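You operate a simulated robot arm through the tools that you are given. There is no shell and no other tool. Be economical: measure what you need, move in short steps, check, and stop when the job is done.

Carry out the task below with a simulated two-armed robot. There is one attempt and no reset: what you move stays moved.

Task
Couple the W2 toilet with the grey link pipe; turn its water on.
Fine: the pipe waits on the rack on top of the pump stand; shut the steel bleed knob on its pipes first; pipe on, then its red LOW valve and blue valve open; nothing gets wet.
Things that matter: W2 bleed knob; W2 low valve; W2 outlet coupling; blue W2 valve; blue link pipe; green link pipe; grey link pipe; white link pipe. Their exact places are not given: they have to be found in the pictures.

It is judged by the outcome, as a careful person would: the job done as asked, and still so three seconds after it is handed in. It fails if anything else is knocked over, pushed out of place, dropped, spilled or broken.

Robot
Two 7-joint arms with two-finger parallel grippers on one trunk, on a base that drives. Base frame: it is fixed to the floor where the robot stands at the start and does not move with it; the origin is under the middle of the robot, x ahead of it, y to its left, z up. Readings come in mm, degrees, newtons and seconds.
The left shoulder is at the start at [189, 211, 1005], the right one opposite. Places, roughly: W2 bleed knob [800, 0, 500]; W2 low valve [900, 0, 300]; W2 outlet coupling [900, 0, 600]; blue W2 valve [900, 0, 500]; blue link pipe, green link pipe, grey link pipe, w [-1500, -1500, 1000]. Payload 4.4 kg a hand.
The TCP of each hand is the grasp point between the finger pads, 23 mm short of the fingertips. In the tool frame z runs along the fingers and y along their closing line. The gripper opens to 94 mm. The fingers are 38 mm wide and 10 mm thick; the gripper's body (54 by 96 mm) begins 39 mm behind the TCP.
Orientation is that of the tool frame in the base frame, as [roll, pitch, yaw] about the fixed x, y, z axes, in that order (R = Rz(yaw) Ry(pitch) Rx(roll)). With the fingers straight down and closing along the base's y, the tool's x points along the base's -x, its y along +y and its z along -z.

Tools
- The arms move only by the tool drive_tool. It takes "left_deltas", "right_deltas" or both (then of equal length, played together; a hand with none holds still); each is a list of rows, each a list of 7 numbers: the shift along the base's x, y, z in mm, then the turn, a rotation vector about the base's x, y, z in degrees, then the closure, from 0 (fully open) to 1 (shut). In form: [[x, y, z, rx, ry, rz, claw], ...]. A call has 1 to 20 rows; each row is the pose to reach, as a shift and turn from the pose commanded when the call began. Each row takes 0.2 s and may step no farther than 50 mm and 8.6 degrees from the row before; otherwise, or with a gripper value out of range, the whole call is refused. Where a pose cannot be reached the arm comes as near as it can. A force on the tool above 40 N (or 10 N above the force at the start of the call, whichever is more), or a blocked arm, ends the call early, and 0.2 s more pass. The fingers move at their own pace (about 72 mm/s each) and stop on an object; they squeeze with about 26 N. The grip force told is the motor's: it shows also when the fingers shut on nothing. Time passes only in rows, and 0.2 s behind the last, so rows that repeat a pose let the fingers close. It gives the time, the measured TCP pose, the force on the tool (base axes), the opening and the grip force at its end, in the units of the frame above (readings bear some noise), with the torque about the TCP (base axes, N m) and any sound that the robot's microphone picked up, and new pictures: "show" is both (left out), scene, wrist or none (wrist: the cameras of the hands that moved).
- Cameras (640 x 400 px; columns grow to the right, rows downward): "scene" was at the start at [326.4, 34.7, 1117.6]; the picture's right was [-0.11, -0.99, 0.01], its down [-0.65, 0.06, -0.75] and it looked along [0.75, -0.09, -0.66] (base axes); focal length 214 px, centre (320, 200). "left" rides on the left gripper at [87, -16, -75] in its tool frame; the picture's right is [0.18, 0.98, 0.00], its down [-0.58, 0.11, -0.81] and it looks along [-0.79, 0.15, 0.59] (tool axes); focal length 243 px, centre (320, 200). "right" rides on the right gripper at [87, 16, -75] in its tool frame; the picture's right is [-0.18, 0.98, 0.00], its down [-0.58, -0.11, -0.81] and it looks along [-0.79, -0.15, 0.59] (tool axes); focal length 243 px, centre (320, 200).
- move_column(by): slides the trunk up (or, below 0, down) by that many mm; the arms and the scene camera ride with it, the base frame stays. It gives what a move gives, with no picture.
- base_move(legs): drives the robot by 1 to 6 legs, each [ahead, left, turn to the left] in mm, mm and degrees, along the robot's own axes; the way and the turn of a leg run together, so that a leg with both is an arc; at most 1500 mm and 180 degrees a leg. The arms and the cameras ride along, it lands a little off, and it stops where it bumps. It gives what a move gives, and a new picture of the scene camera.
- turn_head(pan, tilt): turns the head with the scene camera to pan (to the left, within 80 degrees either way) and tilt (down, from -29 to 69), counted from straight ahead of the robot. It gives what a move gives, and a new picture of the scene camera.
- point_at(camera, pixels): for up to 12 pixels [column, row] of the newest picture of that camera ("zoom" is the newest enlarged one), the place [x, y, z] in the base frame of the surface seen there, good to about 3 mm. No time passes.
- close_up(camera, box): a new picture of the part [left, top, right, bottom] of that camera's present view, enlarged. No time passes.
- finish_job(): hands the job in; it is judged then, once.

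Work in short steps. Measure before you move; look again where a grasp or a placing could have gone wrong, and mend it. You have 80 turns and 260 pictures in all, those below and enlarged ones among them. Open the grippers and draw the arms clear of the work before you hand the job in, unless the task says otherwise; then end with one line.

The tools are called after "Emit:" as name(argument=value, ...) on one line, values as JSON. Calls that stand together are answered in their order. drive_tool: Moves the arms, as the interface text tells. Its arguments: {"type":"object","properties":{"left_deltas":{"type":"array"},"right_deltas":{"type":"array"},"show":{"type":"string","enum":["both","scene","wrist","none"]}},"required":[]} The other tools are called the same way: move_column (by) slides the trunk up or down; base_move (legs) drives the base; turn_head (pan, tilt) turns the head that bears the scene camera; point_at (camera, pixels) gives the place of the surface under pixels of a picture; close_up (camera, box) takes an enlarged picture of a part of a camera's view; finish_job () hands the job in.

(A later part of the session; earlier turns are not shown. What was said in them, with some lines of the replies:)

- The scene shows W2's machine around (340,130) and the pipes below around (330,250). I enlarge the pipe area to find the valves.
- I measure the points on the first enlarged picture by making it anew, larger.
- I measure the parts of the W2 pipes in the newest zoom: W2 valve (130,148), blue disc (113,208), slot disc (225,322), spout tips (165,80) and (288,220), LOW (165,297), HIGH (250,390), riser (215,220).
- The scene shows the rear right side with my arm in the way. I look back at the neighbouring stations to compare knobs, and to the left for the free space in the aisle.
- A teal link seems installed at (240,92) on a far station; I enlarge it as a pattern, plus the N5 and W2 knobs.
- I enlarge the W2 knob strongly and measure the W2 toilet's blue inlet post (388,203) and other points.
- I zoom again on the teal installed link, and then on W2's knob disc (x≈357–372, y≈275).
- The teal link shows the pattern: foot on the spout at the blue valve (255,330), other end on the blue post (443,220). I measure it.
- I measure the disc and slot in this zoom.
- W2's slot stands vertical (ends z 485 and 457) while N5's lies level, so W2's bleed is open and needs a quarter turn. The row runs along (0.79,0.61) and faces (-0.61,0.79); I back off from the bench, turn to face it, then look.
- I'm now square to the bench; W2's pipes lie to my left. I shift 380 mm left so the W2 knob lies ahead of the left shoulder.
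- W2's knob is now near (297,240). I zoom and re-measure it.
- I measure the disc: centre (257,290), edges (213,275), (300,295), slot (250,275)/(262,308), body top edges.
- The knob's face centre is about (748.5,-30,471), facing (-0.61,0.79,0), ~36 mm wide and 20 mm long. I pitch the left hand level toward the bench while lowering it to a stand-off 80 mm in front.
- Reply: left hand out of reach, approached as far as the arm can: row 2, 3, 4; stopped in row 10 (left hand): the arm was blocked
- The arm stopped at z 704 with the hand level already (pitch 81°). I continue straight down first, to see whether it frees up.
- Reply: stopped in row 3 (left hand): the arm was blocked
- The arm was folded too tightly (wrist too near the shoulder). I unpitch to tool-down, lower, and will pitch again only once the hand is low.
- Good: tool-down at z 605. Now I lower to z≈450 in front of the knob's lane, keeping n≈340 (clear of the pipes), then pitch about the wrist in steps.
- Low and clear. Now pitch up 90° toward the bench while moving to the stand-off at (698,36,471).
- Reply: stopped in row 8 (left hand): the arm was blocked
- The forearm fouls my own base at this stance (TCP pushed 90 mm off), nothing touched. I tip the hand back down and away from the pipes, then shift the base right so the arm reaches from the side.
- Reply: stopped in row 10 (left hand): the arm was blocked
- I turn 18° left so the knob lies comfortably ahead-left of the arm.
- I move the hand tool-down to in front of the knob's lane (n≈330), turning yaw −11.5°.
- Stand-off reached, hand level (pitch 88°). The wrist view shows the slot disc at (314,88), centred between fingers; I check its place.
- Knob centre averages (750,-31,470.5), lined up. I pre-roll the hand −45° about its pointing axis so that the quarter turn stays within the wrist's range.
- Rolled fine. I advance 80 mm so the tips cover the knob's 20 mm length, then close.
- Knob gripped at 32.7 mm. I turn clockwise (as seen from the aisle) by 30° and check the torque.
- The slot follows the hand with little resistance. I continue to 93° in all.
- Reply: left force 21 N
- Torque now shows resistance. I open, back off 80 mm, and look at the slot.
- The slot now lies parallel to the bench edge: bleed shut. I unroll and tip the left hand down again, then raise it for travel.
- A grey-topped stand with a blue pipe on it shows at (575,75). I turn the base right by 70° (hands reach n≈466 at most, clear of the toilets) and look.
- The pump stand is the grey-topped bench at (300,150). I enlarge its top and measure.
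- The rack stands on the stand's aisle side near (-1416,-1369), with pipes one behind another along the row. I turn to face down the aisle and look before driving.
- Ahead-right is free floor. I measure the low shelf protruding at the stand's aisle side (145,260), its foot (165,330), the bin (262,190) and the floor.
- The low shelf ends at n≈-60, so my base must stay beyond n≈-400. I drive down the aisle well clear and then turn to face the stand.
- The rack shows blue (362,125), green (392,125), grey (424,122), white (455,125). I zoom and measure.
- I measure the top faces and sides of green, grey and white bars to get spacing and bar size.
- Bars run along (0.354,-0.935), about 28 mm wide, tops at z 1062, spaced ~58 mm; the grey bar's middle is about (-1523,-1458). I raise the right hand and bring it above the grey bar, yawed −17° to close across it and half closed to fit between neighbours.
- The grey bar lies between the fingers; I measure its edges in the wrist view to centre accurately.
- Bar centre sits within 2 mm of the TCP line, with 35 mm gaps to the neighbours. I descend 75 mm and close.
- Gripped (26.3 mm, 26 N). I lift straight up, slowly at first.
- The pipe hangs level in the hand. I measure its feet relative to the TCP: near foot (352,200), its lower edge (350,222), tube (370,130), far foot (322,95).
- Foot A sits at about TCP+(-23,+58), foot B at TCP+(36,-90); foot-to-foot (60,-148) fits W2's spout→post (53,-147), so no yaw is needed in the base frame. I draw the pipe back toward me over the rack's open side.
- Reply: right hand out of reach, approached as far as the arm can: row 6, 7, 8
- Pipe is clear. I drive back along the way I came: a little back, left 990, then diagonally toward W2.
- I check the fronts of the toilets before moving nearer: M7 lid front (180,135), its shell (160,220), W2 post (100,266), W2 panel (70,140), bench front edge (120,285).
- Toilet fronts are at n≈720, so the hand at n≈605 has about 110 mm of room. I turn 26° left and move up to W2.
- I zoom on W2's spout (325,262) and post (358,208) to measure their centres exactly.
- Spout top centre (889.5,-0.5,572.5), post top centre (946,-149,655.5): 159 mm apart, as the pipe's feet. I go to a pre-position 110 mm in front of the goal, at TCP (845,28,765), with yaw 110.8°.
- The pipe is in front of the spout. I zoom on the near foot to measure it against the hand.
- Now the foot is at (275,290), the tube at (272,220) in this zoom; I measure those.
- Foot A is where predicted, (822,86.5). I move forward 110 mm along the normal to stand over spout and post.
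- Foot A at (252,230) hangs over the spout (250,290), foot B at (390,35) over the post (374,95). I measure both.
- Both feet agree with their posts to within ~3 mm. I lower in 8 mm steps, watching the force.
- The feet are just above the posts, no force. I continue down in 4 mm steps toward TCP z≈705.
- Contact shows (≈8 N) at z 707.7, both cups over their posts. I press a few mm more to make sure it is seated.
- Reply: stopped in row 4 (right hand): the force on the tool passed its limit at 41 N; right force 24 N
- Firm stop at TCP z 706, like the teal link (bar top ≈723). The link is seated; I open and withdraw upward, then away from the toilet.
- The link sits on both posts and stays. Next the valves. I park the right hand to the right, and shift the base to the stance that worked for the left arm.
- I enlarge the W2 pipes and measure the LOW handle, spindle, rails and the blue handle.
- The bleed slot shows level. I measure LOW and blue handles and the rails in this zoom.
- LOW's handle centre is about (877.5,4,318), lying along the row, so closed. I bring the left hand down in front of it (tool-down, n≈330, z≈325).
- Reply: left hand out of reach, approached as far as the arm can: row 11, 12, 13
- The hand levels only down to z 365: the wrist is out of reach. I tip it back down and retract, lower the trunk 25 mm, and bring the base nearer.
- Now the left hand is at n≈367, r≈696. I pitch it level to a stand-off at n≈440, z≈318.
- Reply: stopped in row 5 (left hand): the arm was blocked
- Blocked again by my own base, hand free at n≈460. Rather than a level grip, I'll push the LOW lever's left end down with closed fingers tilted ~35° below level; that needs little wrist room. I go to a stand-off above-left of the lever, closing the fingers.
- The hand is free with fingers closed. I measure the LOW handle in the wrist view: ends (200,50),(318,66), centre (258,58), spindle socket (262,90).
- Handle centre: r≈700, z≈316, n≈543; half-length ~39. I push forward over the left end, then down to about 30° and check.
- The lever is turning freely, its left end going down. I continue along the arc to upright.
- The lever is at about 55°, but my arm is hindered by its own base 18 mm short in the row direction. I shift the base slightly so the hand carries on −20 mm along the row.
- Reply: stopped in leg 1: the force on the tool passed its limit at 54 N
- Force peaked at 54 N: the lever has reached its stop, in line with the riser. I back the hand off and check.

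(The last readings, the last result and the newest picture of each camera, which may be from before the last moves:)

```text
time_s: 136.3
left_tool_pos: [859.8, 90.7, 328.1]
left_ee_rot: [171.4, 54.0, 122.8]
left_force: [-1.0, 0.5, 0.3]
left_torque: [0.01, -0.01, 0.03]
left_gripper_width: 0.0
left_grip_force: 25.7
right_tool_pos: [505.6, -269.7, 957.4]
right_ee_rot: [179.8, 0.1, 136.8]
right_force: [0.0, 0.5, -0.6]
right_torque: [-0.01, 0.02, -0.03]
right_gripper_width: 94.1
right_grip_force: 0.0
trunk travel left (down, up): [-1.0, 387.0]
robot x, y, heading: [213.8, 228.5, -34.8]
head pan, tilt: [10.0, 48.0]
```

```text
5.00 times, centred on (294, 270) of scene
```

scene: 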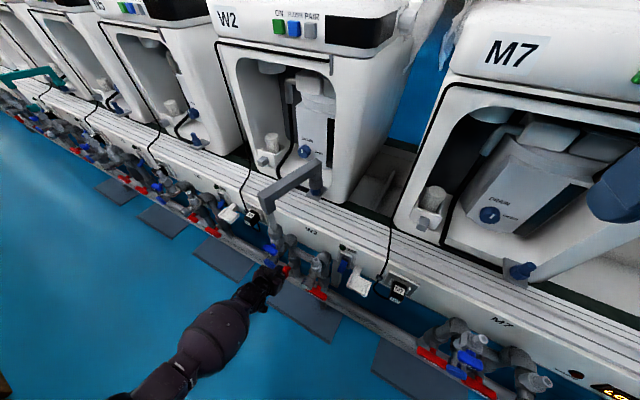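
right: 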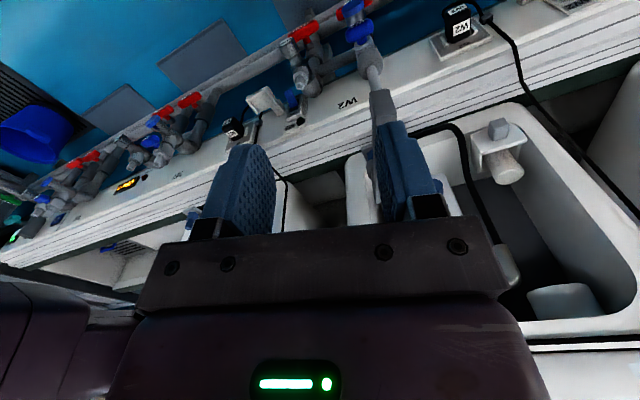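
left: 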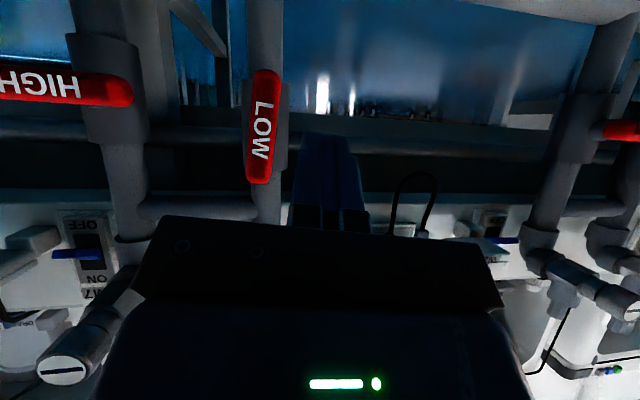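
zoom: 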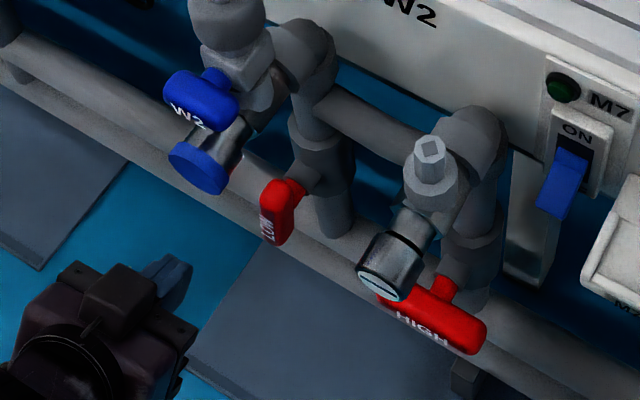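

LOW now stands in line with its riser (open). For the blue valve I back the base off 115 mm, shift right and raise the trunk 130 mm, to get the arm geometry that worked before.

Emit:
base_move(legs=[[-132, -37, 0]])

Emit:
move_column(by=130)

Emit:
turn_head(pan=15, tilt=50)

Emit:
close_up(camera="scene", box=[255, 165, 335, 235])

```text
time_s: 137.7
left_tool_pos: [731.3, 136.2, 328.5]
left_ee_rot: [171.5, 53.9, 122.8]
left_force: [1.1, -0.1, 0.0]
left_torque: [0.04, 0.01, 0.03]
left_gripper_width: 0.1
left_grip_force: 25.5
right_tool_pos: [377.1, -224.7, 957.4]
right_ee_rot: [179.7, 0.2, 136.9]
right_force: [-0.8, 0.0, 0.3]
right_torque: [0.0, -0.03, -0.02]
right_gripper_width: 94.1
right_grip_force: 0.1
trunk travel left (down, up): [-1.0, 387.0]
robot x, y, heading: [84.7, 269.3, -34.4]
head pan, tilt: [10.0, 48.0]
```

scene: 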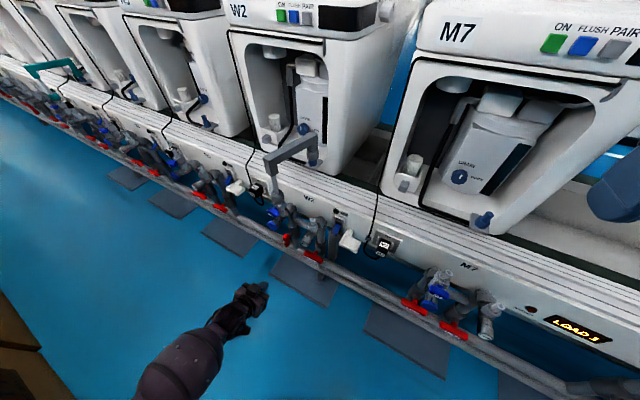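

```text
time_s: 139.2
left_tool_pos: [731.2, 138.1, 455.5]
left_ee_rot: [171.6, 53.7, 123.1]
left_force: [-0.3, 0.0, 0.2]
left_torque: [0.01, -0.01, 0.03]
left_gripper_width: 0.0
left_grip_force: 26.2
right_tool_pos: [378.6, -225.8, 1086.8]
right_ee_rot: [179.7, 0.1, 137.0]
right_force: [1.3, 0.1, -1.7]
right_torque: [0.02, 0.01, 0.0]
right_gripper_width: 93.7
right_grip_force: 0.1
trunk travel left (down, up): [-131.0, 257.0]
robot x, y, heading: [84.8, 273.3, -34.5]
head pan, tilt: [10.0, 48.0]
```

```text
time_s: 139.9
left_tool_pos: [731.1, 136.7, 458.8]
left_ee_rot: [171.5, 53.9, 122.9]
left_force: [0.5, 0.7, 0.0]
left_torque: [0.02, -0.01, 0.0]
left_gripper_width: 0.0
left_grip_force: 25.8
right_tool_pos: [377.0, -224.8, 1087.5]
right_ee_rot: [179.7, 0.3, 136.9]
right_force: [0.6, 0.4, -0.5]
right_torque: [0.0, 0.01, 0.04]
right_gripper_width: 93.8
right_grip_force: 0.0
trunk travel left (down, up): [-131.0, 257.0]
robot x, y, heading: [82.1, 272.9, -34.2]
head pan, tilt: [15.0, 50.0]
```

scene: 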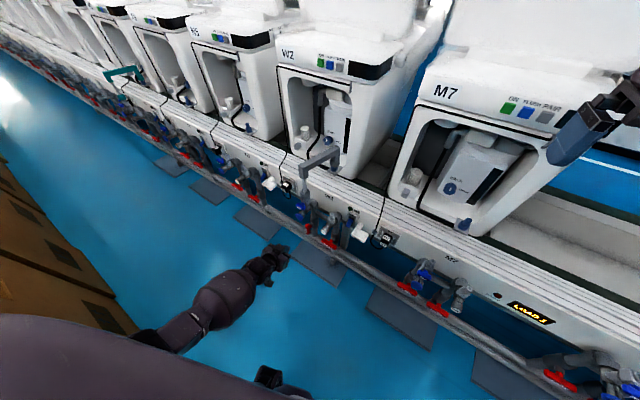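

```text
5.71 times, centred on (295, 200) of scene
```

zoom: 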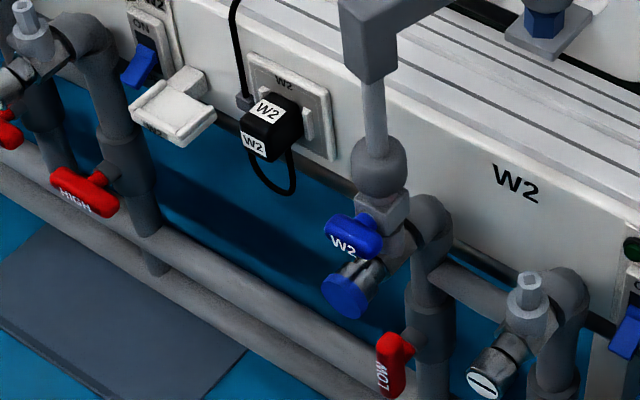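

I re-measure the blue handle and the cup above it.

Emit:
point_at(camera="zoom", pixels=[[329, 230], [352, 240], [379, 252], [352, 222], [369, 221], [352, 170], [378, 175], [405, 175], [378, 195], [365, 205], [345, 295], [365, 270]])

Emit:
drive_tool(left_deltas=[[16, -4, 20, -2.4, -1.9, 0, 1], [32, -7, 40, -4.8, -3.7, 0, 1], [48, -11, 61, -7.2, -5.6, 0, 1], [64, -15, 81, -9.6, -7.5, 0, 1], [81, -18, 101, -12, -9.3, 0, 1], [97, -22, 122, -14.4, -11.2, 0, 1], [113, -26, 142, -16.6, -12.9, 0, 1], [113, -26, 142, -16.6, -12.9, 0, 1]])

```text
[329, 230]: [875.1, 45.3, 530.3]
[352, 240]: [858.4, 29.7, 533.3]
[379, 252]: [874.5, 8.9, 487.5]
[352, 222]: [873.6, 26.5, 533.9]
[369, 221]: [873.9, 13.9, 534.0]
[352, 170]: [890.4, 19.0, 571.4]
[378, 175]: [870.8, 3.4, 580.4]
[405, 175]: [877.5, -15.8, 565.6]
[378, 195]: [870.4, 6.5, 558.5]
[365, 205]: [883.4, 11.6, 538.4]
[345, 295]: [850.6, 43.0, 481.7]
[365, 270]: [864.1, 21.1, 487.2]
```

```text
time_s: 141.7
left_tool_pos: [843.7, 108.1, 600.4]
left_ee_rot: [164.8, 74.8, 116.9]
left_force: [-0.6, -0.2, 0.0]
left_torque: [0.02, 0.04, 0.0]
left_gripper_width: 0.1
left_grip_force: 25.8
right_tool_pos: [376.7, -225.0, 1086.9]
right_ee_rot: [179.7, 0.3, 136.9]
right_force: [-0.5, -0.1, 0.5]
right_torque: [0.02, 0.04, 0.0]
right_gripper_width: 94.0
right_grip_force: 0.1
trunk travel left (down, up): [-131.0, 257.0]
robot x, y, heading: [83.6, 273.7, -34.3]
head pan, tilt: [15.0, 50.0]
```

scene: 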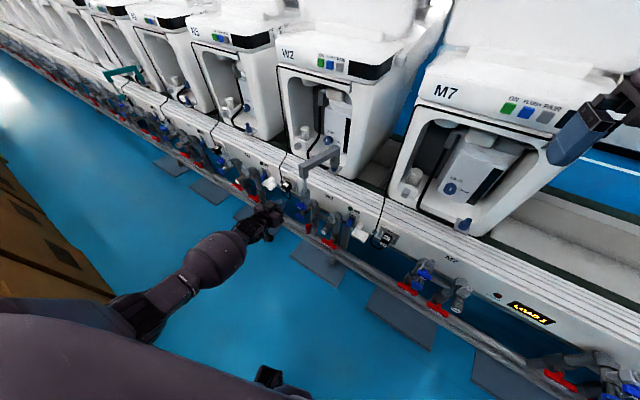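
left: 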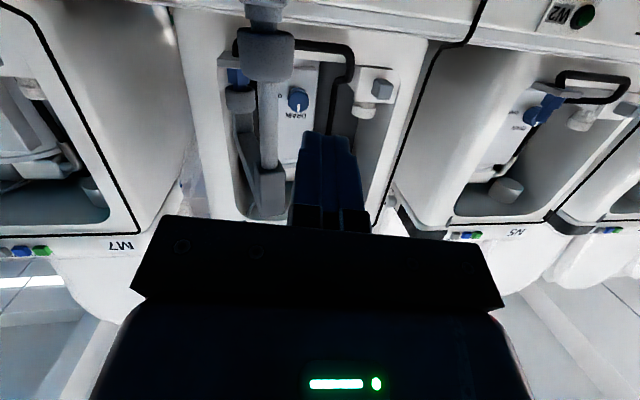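

Posture works here. The blue handle's centre is about r 697, z 527, n 514. I set the closed fingertips just above its left end and push down to ~30°.

Emit:
drive_tool(left_deltas=[[-6.2, -4.8, -34.4, 0, 0, 0, 1], [12, -28, -34.4, 0, 0, 0, 1], [31.3, -53.1, -34.4, 0, 0, 0, 1], [31.3, -53.1, -39.1, 0, 0, 0, 1], [32.9, -51.9, -44.4, 0, 0, 0, 1], [33.4, -51.5, -49.4, 0, 0, 0, 1], [33.4, -51.5, -49.4, 0, 0, 0, 1]])

Emit:
close_up(camera="scene", box=[270, 175, 330, 235])

```text
time_s: 143.3
left_tool_pos: [876.5, 58.5, 551.0]
left_ee_rot: [164.7, 74.7, 116.6]
left_force: [2.7, 0.8, 1.6]
left_torque: [-0.01, -0.04, 0.06]
left_gripper_width: 0.2
left_grip_force: 25.7
right_tool_pos: [377.4, -224.2, 1087.3]
right_ee_rot: [179.6, 0.2, 137.0]
right_force: [0.0, -0.1, -0.3]
right_torque: [0.0, 0.01, 0.01]
right_gripper_width: 94.2
right_grip_force: 0.0
trunk travel left (down, up): [-131.0, 257.0]
robot x, y, heading: [84.9, 276.1, -34.8]
head pan, tilt: [15.0, 50.0]
```

scene: 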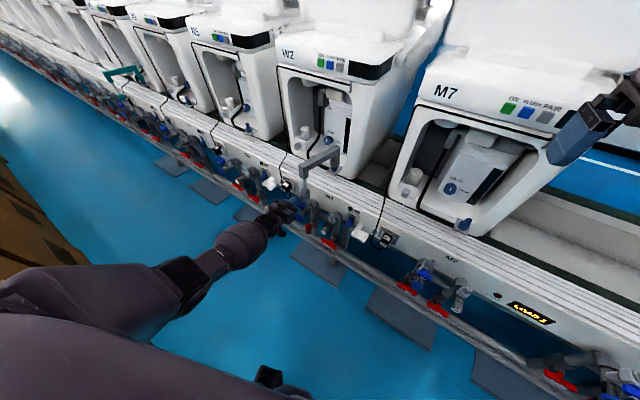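
left: 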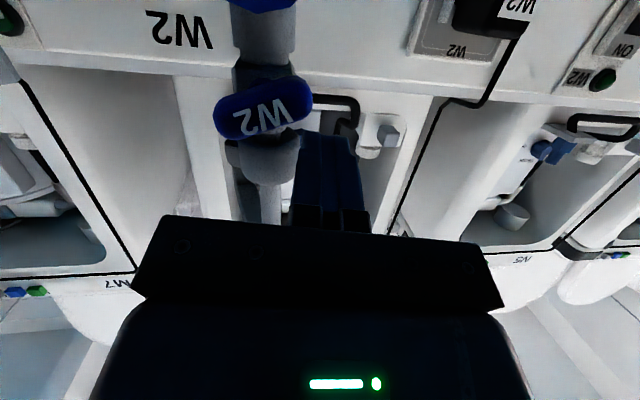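

```text
6.67 times, centred on (300, 205) of scene
```

zoom: 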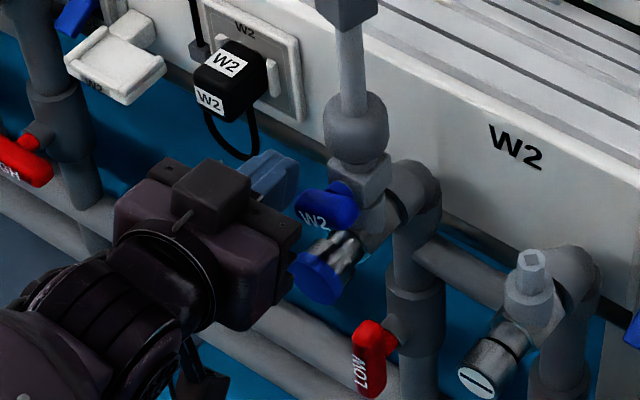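

The blue lever is turning the right way with little force. I continue along the arc to upright with slight overshoot.

Emit:
drive_tool(left_deltas=[[-0.6, -0.5, -6, 0, 0, 0, 1], [-2, -1.5, -12, 0, 0, 0, 1], [-4.5, -3.5, -17, 0, 0, 0, 1], [-8, -6.2, -20, 0, 0, 0, 1], [-10.7, -8.3, -21, 0, 0, 0, 1], [-13, -10, -21, 0, 0, 0, 1], [-13, -10, -21, 0, 0, 0, 1]])

Emit:
close_up(camera="scene", box=[270, 175, 330, 235])

```text
time_s: 145.1
left_tool_pos: [870.5, 54.4, 531.1]
left_ee_rot: [163.8, 74.8, 116.3]
left_force: [2.9, 2.5, 2.8]
left_torque: [-0.07, 0.05, 0.03]
left_gripper_width: 0.0
left_grip_force: 26.1
right_tool_pos: [377.8, -223.7, 1087.1]
right_ee_rot: [179.7, 0.1, 137.0]
right_force: [0.3, 1.0, -0.4]
right_torque: [0.01, 0.02, 0.0]
right_gripper_width: 94.2
right_grip_force: 0.0
trunk travel left (down, up): [-131.0, 257.0]
robot x, y, heading: [84.5, 273.8, -34.7]
head pan, tilt: [15.0, 50.0]
stopped in row 7 (left hand): the force on the tool passed its limit at 40 N (the readings are from after the stop); the commanded pose is now the measured one
```

scene: 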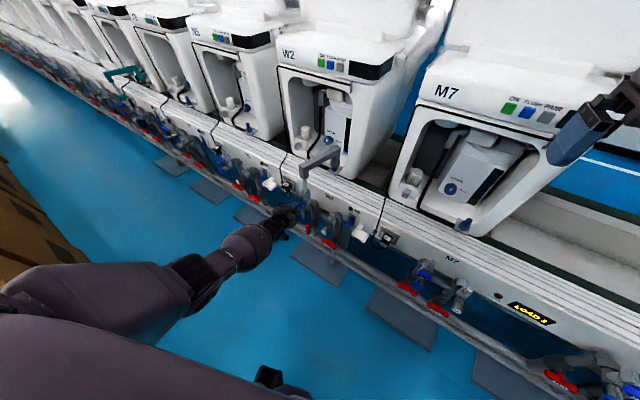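
left: 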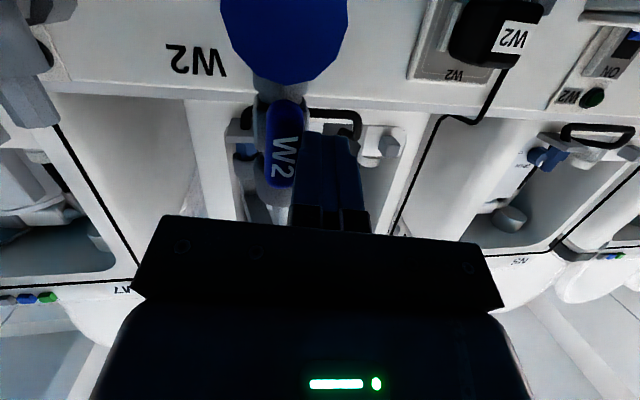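

```text
6.67 times, centred on (300, 205) of scene
```

zoom: 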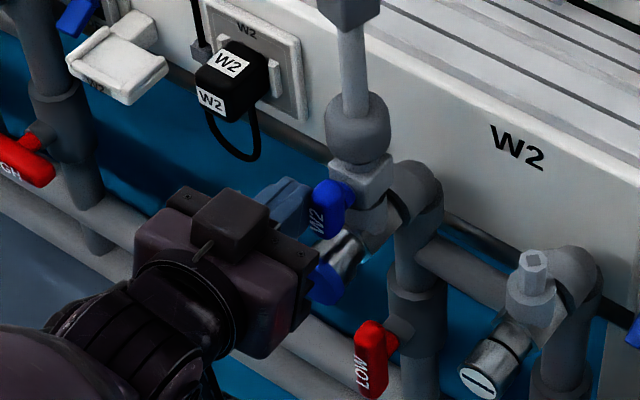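

The blue lever stands upright and hit 40 N. I back the hand off along the normal and check.

Emit:
drive_tool(left_deltas=[[6, 5, 0, 0, 0, 0, 1], [-10, 26, 0, 0, 0, 0, 1], [-30, 52, 0, 0, 0, 0, 1], [-54, 83, 0, 0, 0, 0, 1]])

Emit:
close_up(camera="scene", box=[285, 180, 335, 230])

Emit:
close_up(camera="left", box=[200, 0, 360, 200])

```text
time_s: 146.1
left_tool_pos: [814.4, 134.7, 531.9]
left_ee_rot: [164.0, 74.7, 116.3]
left_force: [0.7, 0.1, 0.4]
left_torque: [0.0, 0.0, -0.03]
left_gripper_width: 0.1
left_grip_force: 25.7
right_tool_pos: [377.0, -223.4, 1088.1]
right_ee_rot: [179.7, 0.2, 137.0]
right_force: [0.0, 0.1, 0.4]
right_torque: [-0.02, 0.0, 0.02]
right_gripper_width: 94.0
right_grip_force: 0.1
trunk travel left (down, up): [-131.0, 257.0]
robot x, y, heading: [81.6, 275.5, -34.6]
head pan, tilt: [15.0, 50.0]
```

scene: 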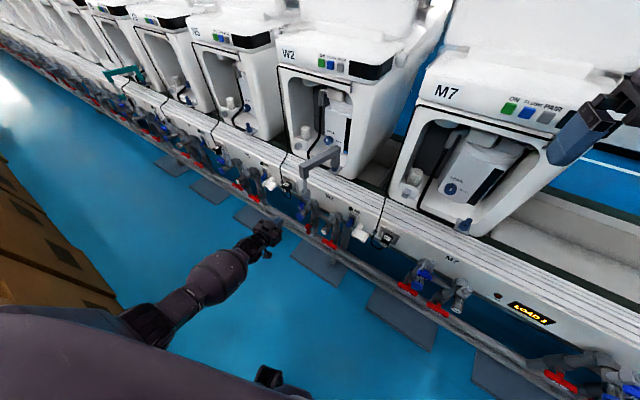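
left: 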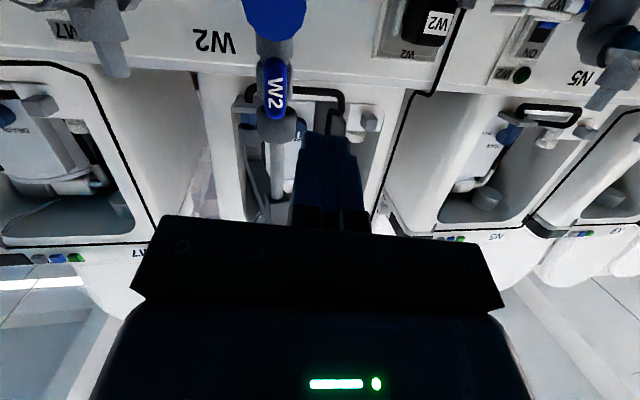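

```text
8.00 times, centred on (310, 205) of scene
```

zoom: 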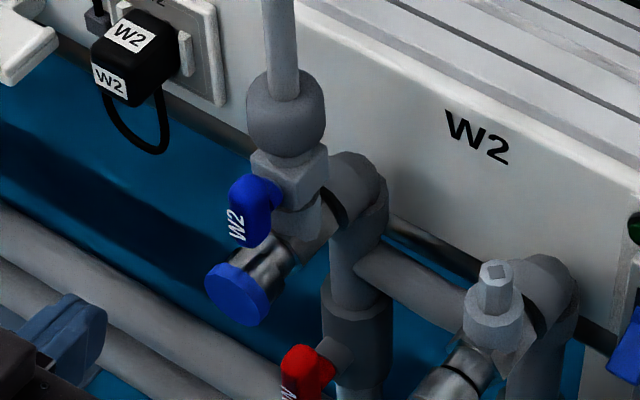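

```text
2.00 times, centred on (280, 100) of left
```

zoom: 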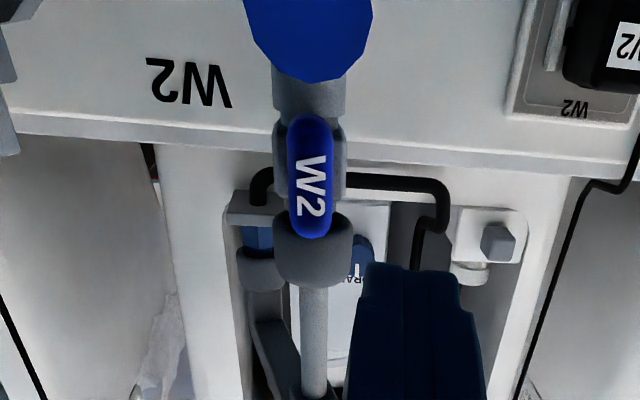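

Blue lever is in line with its pipe, LOW too, bleed level. I draw the left arm clear, opening the gripper, and take a last look for drips or misfit.

Emit:
drive_tool(left_deltas=[[-10, 13, 0, 5.92, 4.6, 0, 0.5], [-20, 26, 10, 11.85, 9.2, 0, 0], [-30, 39, 20, 17.8, 13.8, 0, 0], [-38, 50, 40, 23.7, 18.4, 0, 0], [-42, 55, 60, 29.6, 23, 0, 0], [-46, 60, 85, 35.5, 27.6, 0, 0], [-50, 65, 110, 41.5, 32.2, 0, 0], [-50, 65, 140, 47.4, 36.8, 0, 0], [-50, 65, 170, 53.3, 41.4, 0, 0], [-50, 65, 205, 59.2, 46, 0, 0], [-50, 65, 245, 59.2, 46, 0, 0], [-50, 65, 290, 59.2, 46, 0, 0]], show="scene")

Emit:
close_up(camera="scene", box=[270, 130, 366, 260])

Emit:
close_up(camera="scene", box=[300, 200, 350, 250])

```text
time_s: 148.7
left_tool_pos: [763.1, 203.1, 822.5]
left_ee_rot: [175.0, 0.0, 124.8]
left_force: [0.2, 0.3, -1.2]
left_torque: [-0.01, -0.03, 0.01]
left_gripper_width: 94.3
left_grip_force: 0.1
right_tool_pos: [377.3, -224.8, 1089.6]
right_ee_rot: [179.7, 0.1, 137.0]
right_force: [0.1, 0.1, 0.7]
right_torque: [-0.02, -0.01, -0.03]
right_gripper_width: 94.2
right_grip_force: 0.1
trunk travel left (down, up): [-131.0, 257.0]
robot x, y, heading: [80.8, 274.1, -34.5]
head pan, tilt: [15.0, 50.0]
```

scene: 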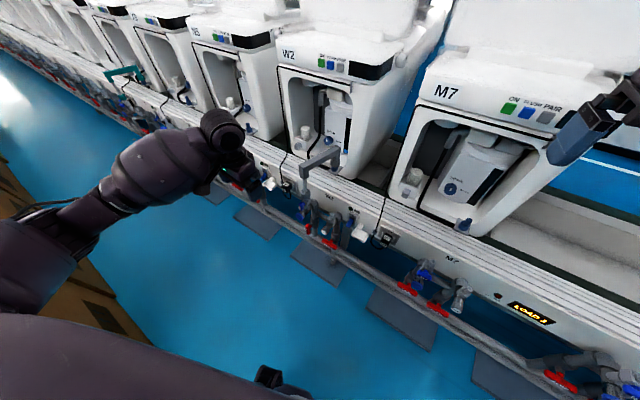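

```text
3.08 times, centred on (318, 195) of scene
```

zoom: 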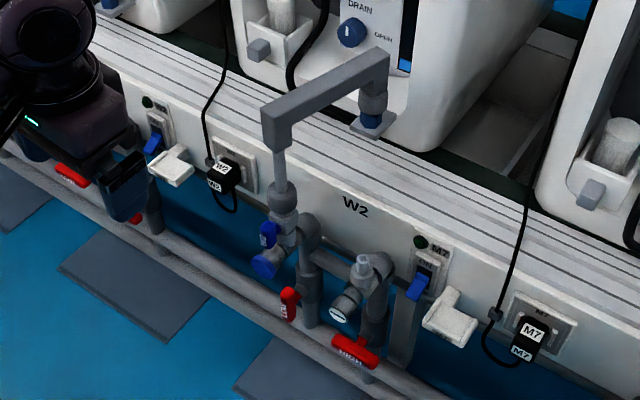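

```text
8.00 times, centred on (325, 225) of scene
```

zoom: 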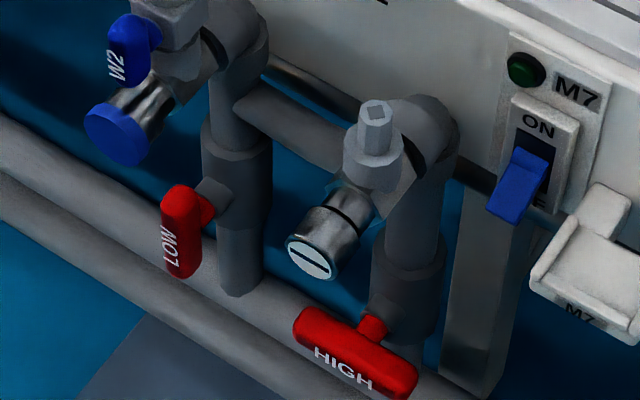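

The sight strip in W2 shows blue water rising, the floor is dry, the bleed slot is level, LOW and blue are open, and the link is seated. I hand the job in.

Emit:
finish_job()

```text
The job is handed in.
```

The W2 toilet is coupled with the grey link pipe and its water is on: the bleed knob is shut, the LOW and blue valves are open, nothing looked wet in the last pictures, and both arms are clear.
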